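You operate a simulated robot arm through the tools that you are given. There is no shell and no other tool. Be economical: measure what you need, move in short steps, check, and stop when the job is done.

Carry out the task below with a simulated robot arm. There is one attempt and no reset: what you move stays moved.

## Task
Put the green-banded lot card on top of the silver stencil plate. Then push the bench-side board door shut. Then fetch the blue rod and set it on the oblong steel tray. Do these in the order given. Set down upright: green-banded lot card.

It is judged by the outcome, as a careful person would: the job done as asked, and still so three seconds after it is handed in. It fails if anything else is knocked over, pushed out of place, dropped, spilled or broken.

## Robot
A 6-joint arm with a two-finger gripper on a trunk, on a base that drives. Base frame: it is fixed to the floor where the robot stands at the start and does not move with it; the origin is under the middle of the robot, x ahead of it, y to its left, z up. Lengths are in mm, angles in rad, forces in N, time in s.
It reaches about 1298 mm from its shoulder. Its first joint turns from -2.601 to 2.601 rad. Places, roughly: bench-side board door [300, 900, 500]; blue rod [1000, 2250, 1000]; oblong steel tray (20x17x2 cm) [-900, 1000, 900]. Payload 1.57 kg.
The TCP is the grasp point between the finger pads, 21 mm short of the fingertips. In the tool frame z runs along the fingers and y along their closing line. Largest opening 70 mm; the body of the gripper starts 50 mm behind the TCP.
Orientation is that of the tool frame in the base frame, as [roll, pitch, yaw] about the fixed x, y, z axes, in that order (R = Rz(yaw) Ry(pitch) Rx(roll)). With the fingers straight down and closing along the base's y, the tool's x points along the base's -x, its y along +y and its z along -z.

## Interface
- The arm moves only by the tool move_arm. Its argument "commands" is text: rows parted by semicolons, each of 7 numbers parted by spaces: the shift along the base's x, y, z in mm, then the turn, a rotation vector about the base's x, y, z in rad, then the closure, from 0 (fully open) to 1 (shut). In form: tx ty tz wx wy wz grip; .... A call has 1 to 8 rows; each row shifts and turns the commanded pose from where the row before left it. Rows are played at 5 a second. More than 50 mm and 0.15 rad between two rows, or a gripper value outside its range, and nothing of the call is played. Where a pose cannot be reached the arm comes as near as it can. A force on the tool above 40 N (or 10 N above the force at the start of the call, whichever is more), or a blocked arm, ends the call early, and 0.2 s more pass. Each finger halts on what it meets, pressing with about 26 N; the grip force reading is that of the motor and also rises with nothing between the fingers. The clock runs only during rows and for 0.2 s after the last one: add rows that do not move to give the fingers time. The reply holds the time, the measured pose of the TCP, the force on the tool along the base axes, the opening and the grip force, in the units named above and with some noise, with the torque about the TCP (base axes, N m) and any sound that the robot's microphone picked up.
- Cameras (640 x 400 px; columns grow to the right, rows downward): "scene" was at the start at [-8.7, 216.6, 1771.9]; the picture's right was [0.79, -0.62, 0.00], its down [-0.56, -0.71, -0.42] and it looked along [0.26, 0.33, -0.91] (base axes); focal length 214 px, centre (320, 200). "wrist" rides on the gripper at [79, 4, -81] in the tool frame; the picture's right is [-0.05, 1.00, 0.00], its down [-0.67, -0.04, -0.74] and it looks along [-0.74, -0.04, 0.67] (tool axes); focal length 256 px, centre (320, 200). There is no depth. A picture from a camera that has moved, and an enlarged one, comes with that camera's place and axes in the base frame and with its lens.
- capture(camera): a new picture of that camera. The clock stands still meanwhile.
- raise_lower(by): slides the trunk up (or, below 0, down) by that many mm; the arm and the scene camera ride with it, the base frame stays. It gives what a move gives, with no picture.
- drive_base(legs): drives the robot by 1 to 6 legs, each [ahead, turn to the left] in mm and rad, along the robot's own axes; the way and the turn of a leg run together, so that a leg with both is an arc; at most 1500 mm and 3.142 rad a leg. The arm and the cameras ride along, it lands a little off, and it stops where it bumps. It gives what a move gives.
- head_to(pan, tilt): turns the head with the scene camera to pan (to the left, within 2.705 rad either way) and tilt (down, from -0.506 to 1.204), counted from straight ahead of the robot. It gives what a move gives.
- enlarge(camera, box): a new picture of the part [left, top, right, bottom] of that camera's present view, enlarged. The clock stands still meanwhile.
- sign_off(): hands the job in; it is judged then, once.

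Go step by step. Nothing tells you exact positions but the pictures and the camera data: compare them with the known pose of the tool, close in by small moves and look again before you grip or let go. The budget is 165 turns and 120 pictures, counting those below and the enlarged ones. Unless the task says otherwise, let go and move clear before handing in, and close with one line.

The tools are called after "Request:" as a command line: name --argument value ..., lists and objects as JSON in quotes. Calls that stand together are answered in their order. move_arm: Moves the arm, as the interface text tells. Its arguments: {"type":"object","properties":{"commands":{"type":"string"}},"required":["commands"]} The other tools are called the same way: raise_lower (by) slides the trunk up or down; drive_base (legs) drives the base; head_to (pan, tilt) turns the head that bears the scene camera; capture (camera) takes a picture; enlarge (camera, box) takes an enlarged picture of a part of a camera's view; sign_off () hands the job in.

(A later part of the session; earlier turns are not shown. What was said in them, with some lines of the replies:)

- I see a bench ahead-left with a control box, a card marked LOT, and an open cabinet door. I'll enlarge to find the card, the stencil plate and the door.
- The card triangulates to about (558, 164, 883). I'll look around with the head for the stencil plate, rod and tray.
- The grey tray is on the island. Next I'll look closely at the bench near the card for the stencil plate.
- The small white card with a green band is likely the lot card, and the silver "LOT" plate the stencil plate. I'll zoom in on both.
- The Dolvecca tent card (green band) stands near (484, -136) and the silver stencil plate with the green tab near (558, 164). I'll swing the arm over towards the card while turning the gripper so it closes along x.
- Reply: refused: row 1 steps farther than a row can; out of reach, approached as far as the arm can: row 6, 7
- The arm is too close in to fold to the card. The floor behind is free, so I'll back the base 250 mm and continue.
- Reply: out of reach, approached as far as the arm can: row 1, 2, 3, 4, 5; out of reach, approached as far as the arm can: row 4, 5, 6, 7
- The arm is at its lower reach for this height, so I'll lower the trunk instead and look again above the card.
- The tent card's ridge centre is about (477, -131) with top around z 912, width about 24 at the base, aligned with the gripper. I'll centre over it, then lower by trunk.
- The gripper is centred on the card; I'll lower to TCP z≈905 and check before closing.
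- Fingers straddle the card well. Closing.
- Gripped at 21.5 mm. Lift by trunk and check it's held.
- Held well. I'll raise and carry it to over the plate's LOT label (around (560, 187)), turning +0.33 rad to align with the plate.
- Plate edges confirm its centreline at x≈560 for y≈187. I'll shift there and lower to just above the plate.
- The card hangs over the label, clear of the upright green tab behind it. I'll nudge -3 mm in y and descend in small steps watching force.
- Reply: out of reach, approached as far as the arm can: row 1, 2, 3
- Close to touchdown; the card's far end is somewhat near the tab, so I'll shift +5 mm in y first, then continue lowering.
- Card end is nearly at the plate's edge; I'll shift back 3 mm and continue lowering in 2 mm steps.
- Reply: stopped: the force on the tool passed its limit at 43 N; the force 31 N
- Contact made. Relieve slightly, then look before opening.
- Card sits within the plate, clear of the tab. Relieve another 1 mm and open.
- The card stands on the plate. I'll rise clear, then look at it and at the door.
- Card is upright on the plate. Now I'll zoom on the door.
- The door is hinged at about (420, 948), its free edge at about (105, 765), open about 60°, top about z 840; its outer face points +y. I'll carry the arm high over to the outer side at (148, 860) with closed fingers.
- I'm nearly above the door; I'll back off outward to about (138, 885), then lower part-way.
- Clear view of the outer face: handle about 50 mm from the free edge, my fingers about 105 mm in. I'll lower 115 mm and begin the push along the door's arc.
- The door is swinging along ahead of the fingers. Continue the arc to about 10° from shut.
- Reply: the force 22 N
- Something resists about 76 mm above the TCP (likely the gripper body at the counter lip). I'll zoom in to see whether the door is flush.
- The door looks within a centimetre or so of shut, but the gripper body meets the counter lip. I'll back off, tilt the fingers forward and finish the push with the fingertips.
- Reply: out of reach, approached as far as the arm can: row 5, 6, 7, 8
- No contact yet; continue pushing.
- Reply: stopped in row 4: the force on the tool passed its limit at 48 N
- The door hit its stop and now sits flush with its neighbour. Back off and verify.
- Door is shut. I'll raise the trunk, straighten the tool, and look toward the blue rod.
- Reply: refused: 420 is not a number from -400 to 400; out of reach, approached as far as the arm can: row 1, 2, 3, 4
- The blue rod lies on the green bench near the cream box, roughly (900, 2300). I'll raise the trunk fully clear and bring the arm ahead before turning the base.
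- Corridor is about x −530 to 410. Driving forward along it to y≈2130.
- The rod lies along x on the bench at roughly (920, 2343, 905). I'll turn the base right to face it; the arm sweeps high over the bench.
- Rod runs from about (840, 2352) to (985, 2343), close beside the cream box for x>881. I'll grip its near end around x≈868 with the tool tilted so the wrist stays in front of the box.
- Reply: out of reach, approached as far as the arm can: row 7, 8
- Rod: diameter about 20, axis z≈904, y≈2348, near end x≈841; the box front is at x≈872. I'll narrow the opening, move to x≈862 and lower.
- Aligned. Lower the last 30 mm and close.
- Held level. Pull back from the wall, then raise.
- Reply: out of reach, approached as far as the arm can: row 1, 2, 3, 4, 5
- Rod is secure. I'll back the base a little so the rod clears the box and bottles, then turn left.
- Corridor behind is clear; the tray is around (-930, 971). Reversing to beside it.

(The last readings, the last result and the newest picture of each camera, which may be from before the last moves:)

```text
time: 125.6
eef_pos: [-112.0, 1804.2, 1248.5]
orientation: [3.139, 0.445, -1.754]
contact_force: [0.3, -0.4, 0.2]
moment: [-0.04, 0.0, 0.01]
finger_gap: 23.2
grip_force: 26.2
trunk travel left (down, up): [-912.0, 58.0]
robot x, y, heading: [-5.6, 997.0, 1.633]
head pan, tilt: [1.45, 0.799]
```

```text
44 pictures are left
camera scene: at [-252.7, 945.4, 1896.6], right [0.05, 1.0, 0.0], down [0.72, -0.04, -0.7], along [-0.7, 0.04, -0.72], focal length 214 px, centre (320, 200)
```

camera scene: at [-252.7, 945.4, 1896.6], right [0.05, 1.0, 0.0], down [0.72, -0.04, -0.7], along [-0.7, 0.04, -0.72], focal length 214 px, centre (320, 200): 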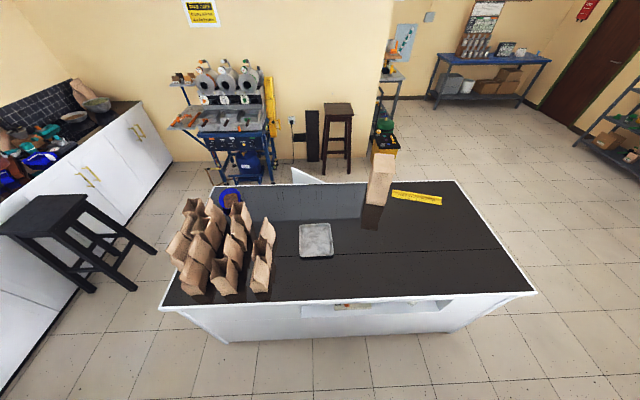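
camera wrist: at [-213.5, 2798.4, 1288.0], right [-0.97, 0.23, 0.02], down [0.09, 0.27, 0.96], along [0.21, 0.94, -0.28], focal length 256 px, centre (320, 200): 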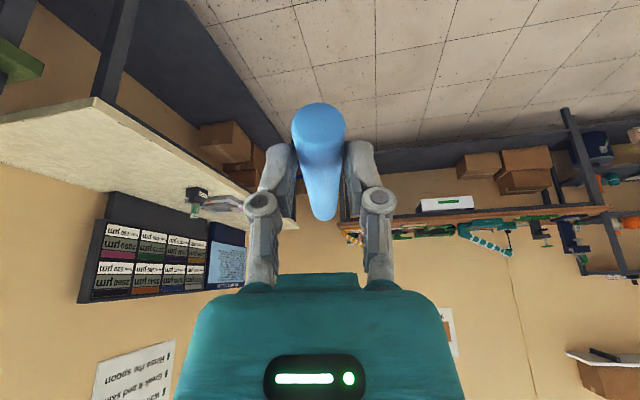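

Tray centre is about (-912, 962), with paper bags beyond y<740. I'll turn the base left so the arm faces the tray.

Request:
drive_base --legs '[[0, 1.4]]'

Request:
head_to --pan 0.1 --tilt 0.95

Request:
capture --camera "scene"

Request:
capture --camera "wrist"

```text
time: 131.1
eef_pos: [-821.5, 1039.0, 1248.6]
orientation: [3.14, 0.445, -0.368]
contact_force: [0.8, 0.0, -0.4]
moment: [-0.02, -0.04, 0.01]
finger_gap: 23.1
grip_force: 25.9
trunk travel left (down, up): [-912.0, 58.0]
robot x, y, heading: [-4.7, 1041.2, 3.025]
head pan, tilt: [1.45, 0.799]
```

```text
time: 132.6
eef_pos: [-821.5, 1038.1, 1249.3]
orientation: [3.141, 0.446, -0.368]
contact_force: [-0.2, 0.9, -0.8]
moment: [-0.01, -0.02, 0.02]
finger_gap: 23.3
grip_force: 26.5
trunk travel left (down, up): [-912.0, 58.0]
robot x, y, heading: [-3.5, 1034.8, 3.021]
head pan, tilt: [0.099, 0.949]
```

```text
43 pictures are left
camera scene: at [-53.3, 863.7, 1885.0], right [0.02, 1.0, 0.0], down [0.81, -0.01, -0.58], along [-0.58, 0.01, -0.81], focal length 214 px, centre (320, 200)
```

scene: 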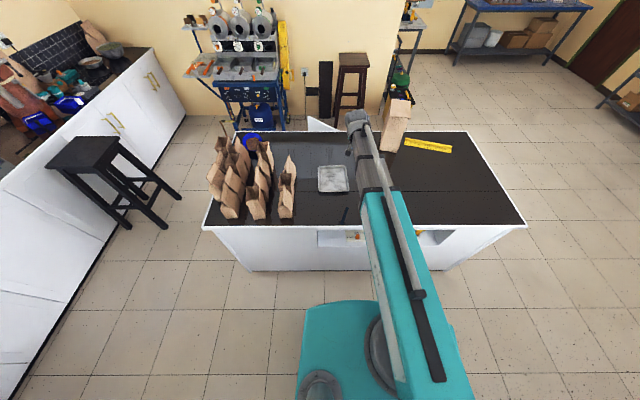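

```text
42 pictures are left
camera wrist: at [-724.6, 996.5, 1288.0], right [-0.4, -0.92, 0.02], down [-0.25, 0.13, 0.96], along [-0.88, 0.38, -0.28], focal length 256 px, centre (320, 200)
```

wrist: 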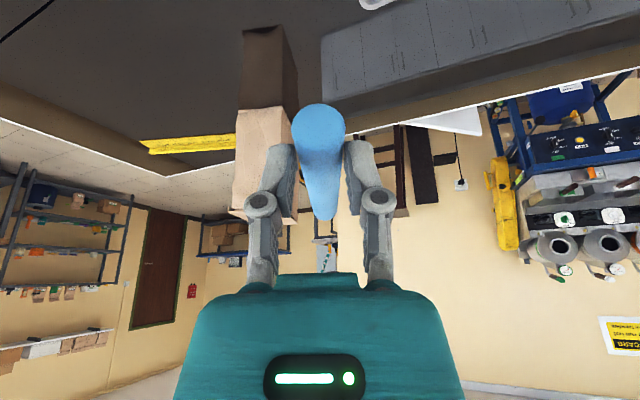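

Now rotate the rod to lie along x (tray's long side) and centre it: TCP target about (-864, 957).

Request:
move_arm --commands "-9 -17 0 0 0 0.08 1;-9 -17 0 0 0 0.08 1;-9 -17 0 0 0 0.08 1;-8 -16 0 0 0 0.08 1;-8 -15 0 0 0 0.048 1;0 0 0 0 0 0 1"

Request:
raise_lower --by -200

Request:
capture --camera "wrist"

Request:
capture --camera "scene"

```text
time: 134.0
eef_pos: [-865.6, 956.1, 1249.1]
orientation: [3.139, 0.446, 0.002]
contact_force: [0.5, 0.2, -0.7]
moment: [0.01, -0.06, -0.02]
finger_gap: 23.4
grip_force: 25.9
trunk travel left (down, up): [-912.0, 58.0]
robot x, y, heading: [-2.5, 1036.5, 3.023]
head pan, tilt: [0.099, 0.949]
```

```text
time: 136.1
eef_pos: [-863.8, 956.5, 1049.0]
orientation: [3.14, 0.445, 0.004]
contact_force: [0.9, 0.1, -0.9]
moment: [-0.03, -0.02, -0.01]
finger_gap: 22.9
grip_force: 26.3
trunk travel left (down, up): [-712.0, 258.0]
robot x, y, heading: [-2.5, 1038.3, 3.027]
head pan, tilt: [0.099, 0.949]
```

```text
41 pictures are left
camera wrist: at [-759.1, 953.0, 1088.1], right [-0.05, -1.0, 0.02], down [-0.28, 0.04, 0.96], along [-0.96, 0.04, -0.28], focal length 256 px, centre (320, 200)
```

wrist: 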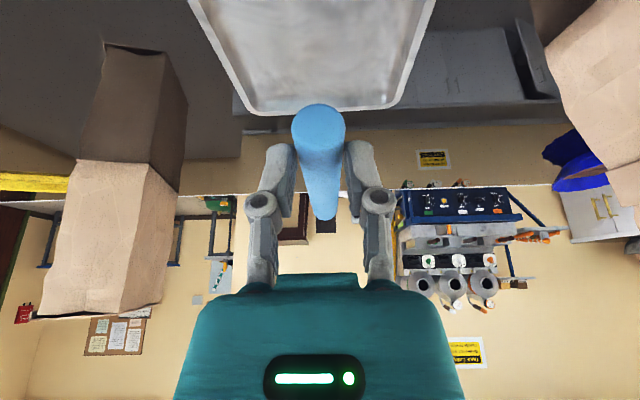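

```text
40 pictures are left
camera scene: at [-53.2, 863.7, 1685.0], right [0.02, 1.0, 0.0], down [0.81, -0.02, -0.58], along [-0.58, 0.01, -0.81], focal length 214 px, centre (320, 200)
```

scene: 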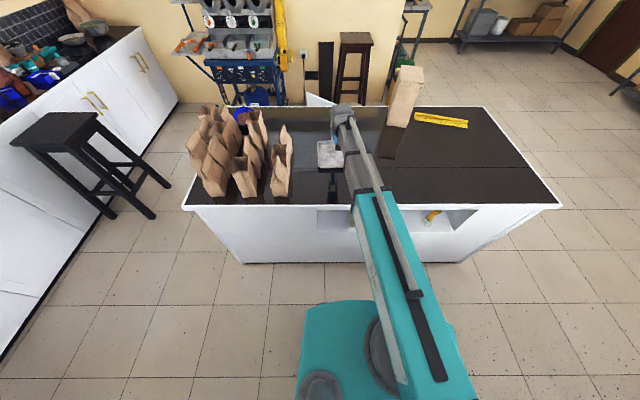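

Tray seen ahead: y about 880–1042, far edge near x≈-1005. Nudge +8 mm in x and +4 in y, then lower.

Request:
move_arm --commands "5 2 0 0 0 0 1;4 2 0 0 0 0 1;0 0 0 0 0 0 1"

Request:
raise_lower --by -80

Request:
capture --camera "wrist"

Request:
enlarge --camera "scene" --box '[270, 60, 410, 180]'

```text
time: 136.9
eef_pos: [-855.9, 961.5, 1049.3]
orientation: [3.14, 0.446, 0.002]
contact_force: [-0.1, -0.1, 0.4]
moment: [0.02, -0.06, 0.0]
finger_gap: 23.3
grip_force: 26.5
trunk travel left (down, up): [-712.0, 258.0]
robot x, y, heading: [-5.7, 1035.1, 3.024]
head pan, tilt: [0.099, 0.949]
```

```text
time: 138.1
eef_pos: [-855.8, 960.5, 969.6]
orientation: [3.14, 0.446, 0.003]
contact_force: [1.0, 0.2, -0.7]
moment: [0.02, -0.03, -0.02]
finger_gap: 23.2
grip_force: 26.1
trunk travel left (down, up): [-632.0, 338.0]
robot x, y, heading: [-2.9, 1038.8, 3.024]
head pan, tilt: [0.099, 0.949]
```

```text
39 pictures are left
camera wrist: at [-750.6, 957.1, 1008.1], right [-0.05, -1.0, 0.02], down [-0.28, 0.04, 0.96], along [-0.96, 0.04, -0.28], focal length 256 px, centre (320, 200)
```

wrist: 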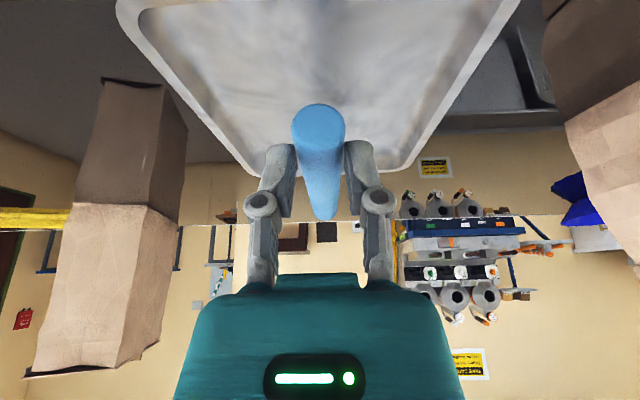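

```text
3.33 times, centred on (340, 120) of scene
camera zoom: at [-53.1, 863.7, 1605.0], right [0.02, 1.0, 0.0], down [0.81, -0.02, -0.58], along [-0.58, 0.01, -0.81], focal length 715 px, centre (253, 467)
```

zoom: 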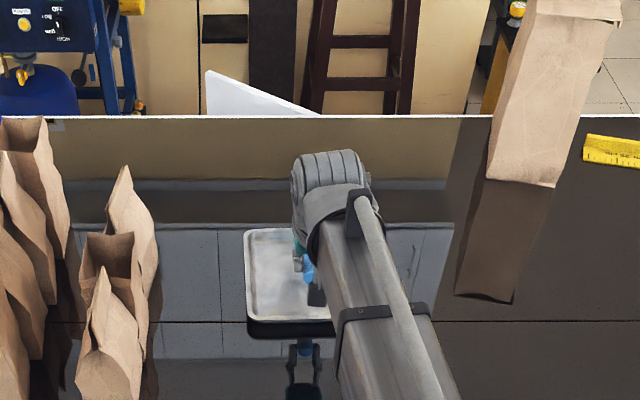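

Tray spans x about -810 to -1020, so I'll shift back 6 mm to centre and lower, then step down watching force.

Request:
move_arm --commands "-6 2 0 0 0 0 1;0 0 0 0 0 0 1"

Request:
raise_lower --by -35

Request:
enlarge --camera "wrist" --box '[160, 0, 480, 260]'

```text
time: 138.7
eef_pos: [-862.1, 962.8, 968.4]
orientation: [3.141, 0.446, 0.002]
contact_force: [-0.1, -1.3, -0.5]
moment: [0.0, -0.05, 0.02]
finger_gap: 23.3
grip_force: 26.2
trunk travel left (down, up): [-632.0, 338.0]
robot x, y, heading: [-3.6, 1037.7, 3.022]
head pan, tilt: [0.099, 0.949]
```

```text
time: 139.5
eef_pos: [-862.0, 963.6, 934.1]
orientation: [3.141, 0.445, 0.0]
contact_force: [0.0, 0.5, -0.2]
moment: [0.01, -0.07, 0.02]
finger_gap: 23.2
grip_force: 26.2
trunk travel left (down, up): [-597.0, 373.0]
robot x, y, heading: [0.3, 1037.5, 3.019]
head pan, tilt: [0.099, 0.949]
```

```text
1.54 times, centred on (320, 130) of wrist
camera zoom: at [-756.6, 959.1, 973.0], right [-0.05, -1.0, 0.02], down [-0.28, 0.04, 0.96], along [-0.96, 0.04, -0.28], focal length 394 px, centre (320, 308)
```

zoom: 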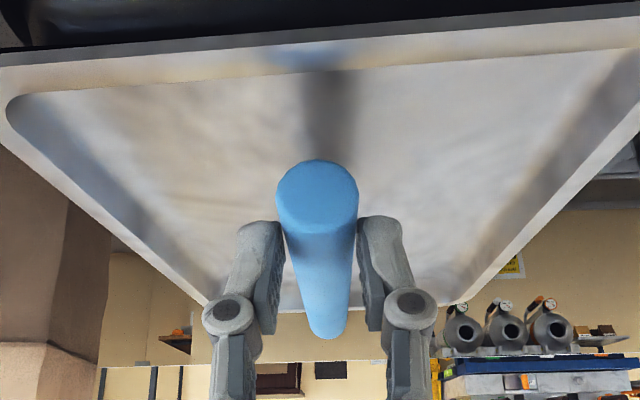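

Rod is well inside the tray outline. Lower in small steps.

Request:
raise_lower --by -8

Request:
raise_lower --by -4

Request:
raise_lower --by -3

Request:
enlarge --camera "wrist" --box '[160, 0, 480, 260]'

```text
time: 140.1
eef_pos: [-861.8, 962.7, 927.4]
orientation: [3.14, 0.446, 0.003]
contact_force: [-0.1, 0.8, -1.0]
moment: [0.0, -0.02, -0.01]
finger_gap: 23.0
grip_force: 26.1
trunk travel left (down, up): [-589.0, 381.0]
robot x, y, heading: [-6.8, 1034.6, 3.024]
head pan, tilt: [0.099, 0.949]
```

```text
time: 140.6
eef_pos: [-862.3, 961.9, 922.5]
orientation: [3.139, 0.445, 0.0]
contact_force: [-0.2, -0.5, -1.3]
moment: [-0.02, -0.03, -0.01]
finger_gap: 23.1
grip_force: 26.0
trunk travel left (down, up): [-585.0, 385.0]
robot x, y, heading: [-2.9, 1035.5, 3.023]
head pan, tilt: [0.099, 0.949]
```

```text
time: 141.1
eef_pos: [-861.7, 963.1, 919.7]
orientation: [3.139, 0.445, 0.003]
contact_force: [-0.2, -0.3, -0.6]
moment: [0.01, -0.05, -0.01]
finger_gap: 23.5
grip_force: 25.6
trunk travel left (down, up): [-582.0, 388.0]
robot x, y, heading: [-4.8, 1032.7, 3.018]
head pan, tilt: [0.099, 0.949]
```

```text
1.54 times, centred on (320, 130) of wrist
camera zoom: at [-756.6, 959.1, 958.0], right [-0.05, -1.0, 0.02], down [-0.28, 0.04, 0.96], along [-0.96, 0.04, -0.28], focal length 394 px, centre (320, 308)
```

zoom: 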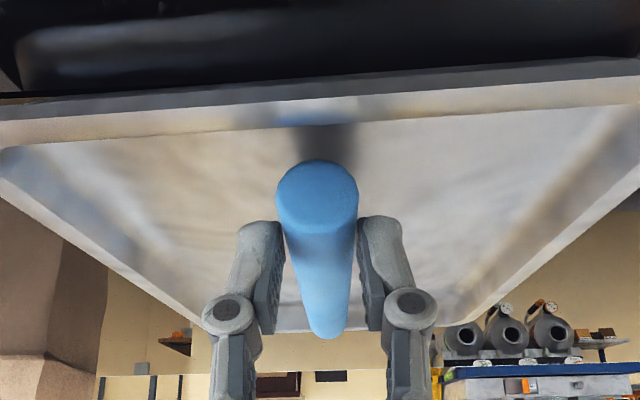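

Request:
raise_lower --by -3

Request:
raise_lower --by -3

Request:
enlarge --camera "wrist" --box '[160, 0, 480, 260]'

```text
time: 141.6
eef_pos: [-862.3, 962.3, 917.0]
orientation: [3.141, 0.444, 0.003]
contact_force: [0.5, 0.0, -0.6]
moment: [-0.02, -0.02, -0.04]
finger_gap: 23.1
grip_force: 26.4
trunk travel left (down, up): [-579.0, 391.0]
robot x, y, heading: [-6.2, 1037.9, 3.024]
head pan, tilt: [0.099, 0.949]
```

```text
time: 142.2
eef_pos: [-862.3, 962.8, 914.6]
orientation: [3.14, 0.449, 0.001]
contact_force: [-0.9, -0.7, 5.9]
moment: [0.0, 0.74, 0.0]
finger_gap: 23.4
grip_force: 26.5
trunk travel left (down, up): [-576.0, 394.0]
robot x, y, heading: [-2.9, 1038.2, 3.026]
head pan, tilt: [0.099, 0.949]
```

```text
1.54 times, centred on (320, 130) of wrist
camera zoom: at [-756.6, 959.1, 952.4], right [-0.05, -1.0, 0.02], down [-0.28, 0.04, 0.96], along [-0.96, 0.04, -0.28], focal length 394 px, centre (320, 308)
```

zoom: 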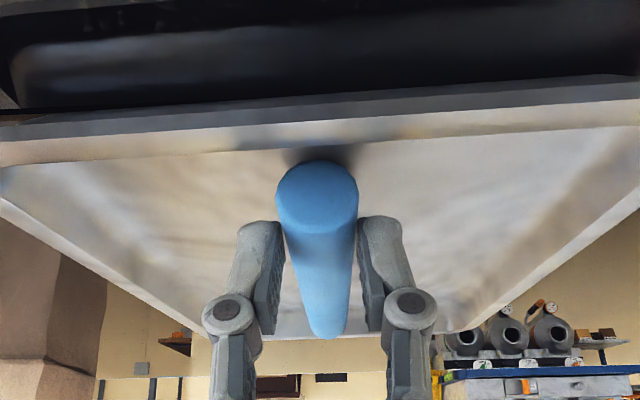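

Contact is at the rod's far tip, likely on the far inner rim. I'll lift 4 mm, shift +7 mm in x to centre it, and lower again.

Request:
raise_lower --by 5

Request:
move_arm --commands "4 0 0 0 0 0 1;3 0 0 0 0 0 1;0 0 0 0 0 0 1"

Request:
raise_lower --by -5

Request:
raise_lower --by -2

Request:
enlarge --camera "wrist" --box '[160, 0, 480, 260]'

```text
time: 142.7
eef_pos: [-861.2, 962.4, 918.2]
orientation: [3.139, 0.444, 0.002]
contact_force: [0.2, -0.2, 0.3]
moment: [0.01, -0.04, 0.01]
finger_gap: 23.1
grip_force: 26.1
trunk travel left (down, up): [-581.0, 389.0]
robot x, y, heading: [-6.6, 1034.0, 3.023]
head pan, tilt: [0.099, 0.949]
```

```text
time: 143.5
eef_pos: [-855.9, 963.3, 917.9]
orientation: [3.14, 0.444, 0.001]
contact_force: [-0.5, -0.5, -0.4]
moment: [0.0, -0.01, 0.02]
finger_gap: 23.1
grip_force: 26.6
trunk travel left (down, up): [-581.0, 389.0]
robot x, y, heading: [-2.1, 1037.1, 3.024]
head pan, tilt: [0.099, 0.949]
```

```text
time: 144.0
eef_pos: [-855.6, 962.4, 912.7]
orientation: [3.14, 0.447, 0.001]
contact_force: [-1.1, 0.6, 4.2]
moment: [0.0, 0.6, 0.03]
finger_gap: 23.5
grip_force: 26.0
trunk travel left (down, up): [-576.0, 394.0]
robot x, y, heading: [-4.1, 1037.1, 3.026]
head pan, tilt: [0.099, 0.949]
```

```text
time: 144.6
eef_pos: [-853.7, 962.2, 913.0]
orientation: [3.139, 0.449, 0.003]
contact_force: [-5.4, -1.1, 21.4]
moment: [-0.04, 0.24, 0.01]
finger_gap: 23.0
grip_force: 26.2
trunk travel left (down, up): [-574.0, 396.0]
robot x, y, heading: [-6.5, 1036.7, 3.021]
head pan, tilt: [0.099, 0.949]
```

```text
1.54 times, centred on (320, 130) of wrist
camera zoom: at [-749.0, 959.3, 951.3], right [-0.05, -1.0, 0.02], down [-0.28, 0.04, 0.96], along [-0.96, 0.04, -0.28], focal length 394 px, centre (320, 308)
```

zoom: 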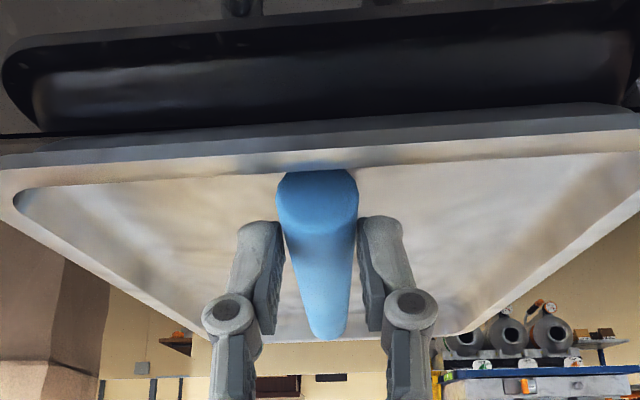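

The rod is now seated with distributed contact, tucked behind the near lip. Relieve and open gently.

Request:
raise_lower --by 2

Request:
move_arm --commands "0 0 0 0 0 0 0.62;0 0 0 0 0 0 0.56;0 0 0 0 0 0 0.48;0 0 0 0 0 0 0.38;0 0 0 0 0 0 0.38"

Request:
enlarge --camera "wrist" --box '[160, 0, 480, 260]'

```text
time: 145.1
eef_pos: [-854.1, 963.2, 912.8]
orientation: [-3.14, 0.443, 0.001]
contact_force: [0.2, 0.6, 3.4]
moment: [0.0, 0.39, 0.01]
finger_gap: 22.9
grip_force: 25.6
trunk travel left (down, up): [-576.0, 394.0]
robot x, y, heading: [-0.4, 1033.4, 3.021]
head pan, tilt: [0.099, 0.949]
```

```text
time: 146.3
eef_pos: [-854.5, 962.5, 913.2]
orientation: [3.14, 0.445, 0.003]
contact_force: [-0.5, -0.4, 0.7]
moment: [-0.03, -0.02, 0.01]
finger_gap: 43.5
grip_force: 0.0
trunk travel left (down, up): [-576.0, 394.0]
robot x, y, heading: [-4.5, 1036.2, 3.024]
head pan, tilt: [0.099, 0.949]
```

```text
1.54 times, centred on (320, 130) of wrist
camera zoom: at [-749.5, 959.3, 952.0], right [-0.05, -1.0, 0.02], down [-0.28, 0.04, 0.96], along [-0.96, 0.04, -0.28], focal length 394 px, centre (320, 308)
```

zoom: 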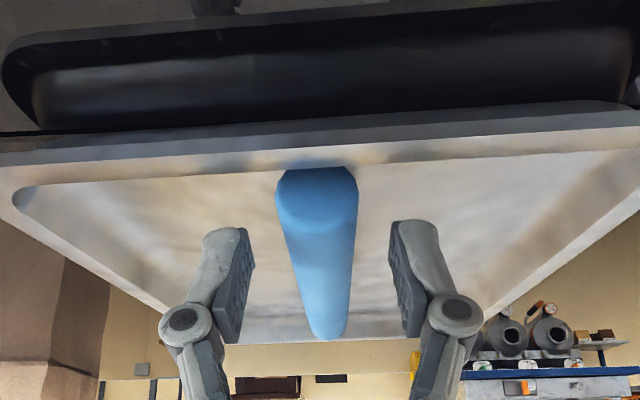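

Released and it stayed put. Open a bit more, rise clear, and inspect.

Request:
raise_lower --by 140

Request:
capture --camera "wrist"

Request:
move_arm --commands "40 0 10 0 0 0 0;40 0 10 0 0 0 0;0 0 0 0 0.14 0 0;0 0 0 0 0.14 0 0;0 0 0 0 0.14 0 0"

Request:
capture --camera "wrist"

```text
time: 147.9
eef_pos: [-854.7, 962.7, 1053.5]
orientation: [-3.141, 0.446, 0.002]
contact_force: [-0.4, 0.1, 0.3]
moment: [0.01, 0.01, 0.01]
finger_gap: 43.3
grip_force: 0.0
trunk travel left (down, up): [-716.0, 254.0]
robot x, y, heading: [-6.2, 1034.3, 3.026]
head pan, tilt: [0.099, 0.949]
```

```text
32 pictures are left
camera wrist: at [-749.6, 959.2, 1091.9], right [-0.05, -1.0, 0.02], down [-0.28, 0.04, 0.96], along [-0.96, 0.04, -0.28], focal length 256 px, centre (320, 200)
```

wrist: 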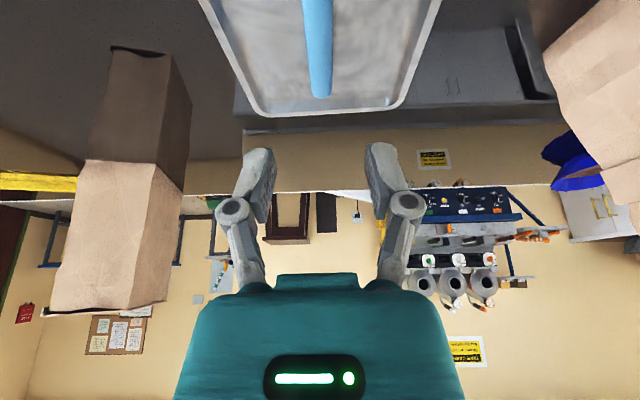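

```text
time: 149.1
eef_pos: [-774.0, 961.9, 1101.8]
orientation: [-3.139, 0.866, 0.005]
contact_force: [0.0, 0.0, -0.1]
moment: [-0.01, 0.0, 0.03]
finger_gap: 69.8
grip_force: 0.1
out of reach, approached as far as the arm can: row 1, 2, 3, 4, 5
trunk travel left (down, up): [-716.0, 254.0]
robot x, y, heading: [-4.6, 1036.5, 3.027]
head pan, tilt: [0.099, 0.949]
```

```text
31 pictures are left
camera wrist: at [-662.4, 958.4, 1092.7], right [-0.03, -1.0, 0.04], down [0.14, 0.04, 0.99], along [-0.99, 0.04, 0.14], focal length 256 px, centre (320, 200)
```

wrist: 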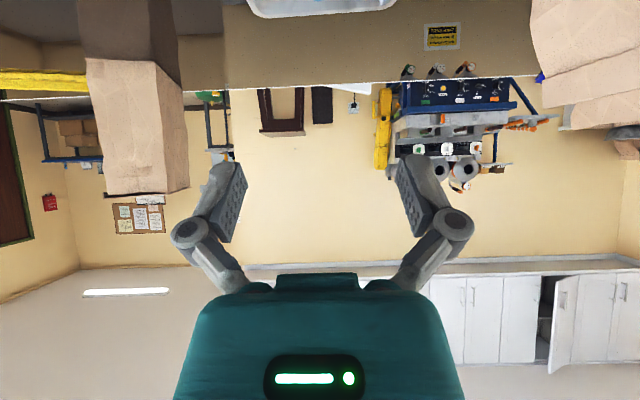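

Rod lies in the tray. A final check of the tray, door and card from the scene camera.

Request:
enlarge --camera "scene" --box '[270, 80, 410, 180]'

Request:
head_to --pan 2.35 --tilt 0.7

Request:
capture --camera "scene"

```text
4.00 times, centred on (340, 130) of scene
camera zoom: at [-52.9, 863.7, 1689.0], right [0.02, 1.0, 0.0], down [0.81, -0.02, -0.58], along [-0.58, 0.01, -0.81], focal length 858 px, centre (240, 480)
```

zoom: 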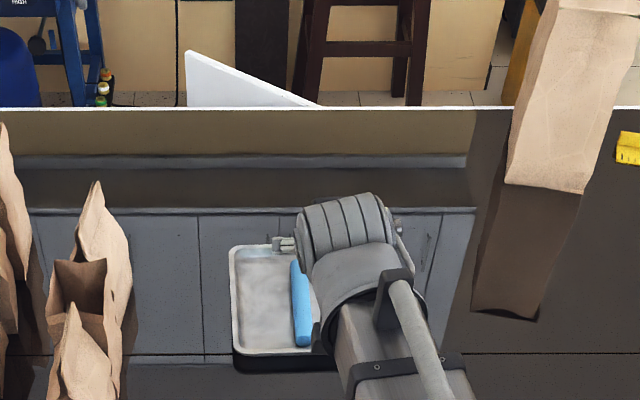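

```text
time: 151.2
eef_pos: [-774.3, 961.8, 1100.0]
orientation: [-3.141, 0.863, 0.004]
contact_force: [0.7, -0.9, 0.0]
moment: [0.0, 0.03, 0.0]
finger_gap: 70.0
grip_force: 0.1
trunk travel left (down, up): [-716.0, 254.0]
robot x, y, heading: [-4.8, 1037.7, 3.022]
head pan, tilt: [2.349, 0.7]
```

```text
29 pictures are left
camera scene: at [71.6, 795.1, 1708.8], right [-0.79, -0.61, 0.0], down [-0.39, 0.51, -0.76], along [0.47, -0.6, -0.64], focal length 214 px, centre (320, 200)
```

scene: 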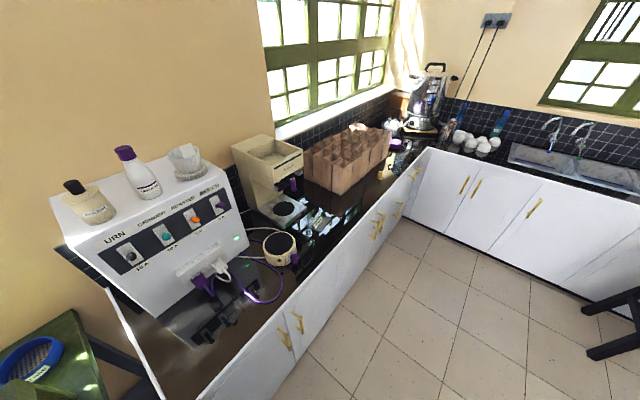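

Request:
enlarge --camera "scene" --box '[240, 170, 400, 290]'

Request:
enlarge --camera "scene" --box '[180, 280, 340, 400]'

```text
3.33 times, centred on (320, 230) of scene
camera zoom: at [71.6, 795.1, 1708.8], right [-0.79, -0.61, 0.0], down [-0.39, 0.51, -0.76], along [0.47, -0.6, -0.64], focal length 715 px, centre (320, 100)
```

zoom: 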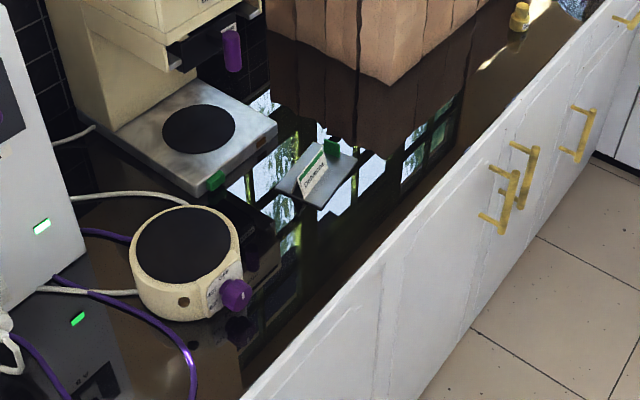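

```text
3.33 times, centred on (260, 340) of scene
camera zoom: at [71.6, 795.1, 1708.8], right [-0.79, -0.61, 0.0], down [-0.39, 0.51, -0.76], along [0.47, -0.6, -0.64], focal length 715 px, centre (520, -267)
```

zoom: 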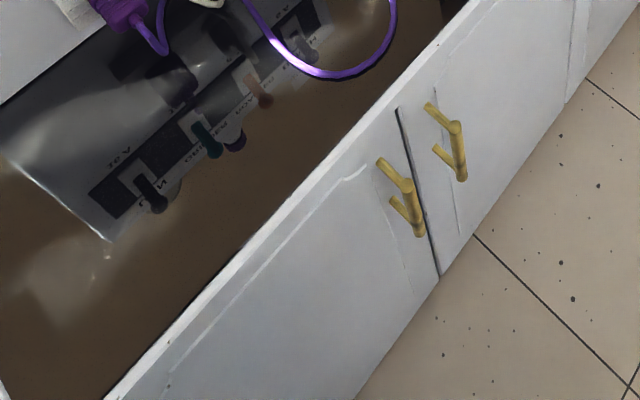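

The card stands on the stencil plate, the door is flush, and the rod lies in the tray. The gripper is clear, so I'm handing in.

Request:
sign_off

```text
The job is handed in.
```

All three steps are done in order and handed in: the green-banded lot card stands upright on the silver stencil plate, the bench-side board door is shut, and the blue rod lies on the oblong steel tray.
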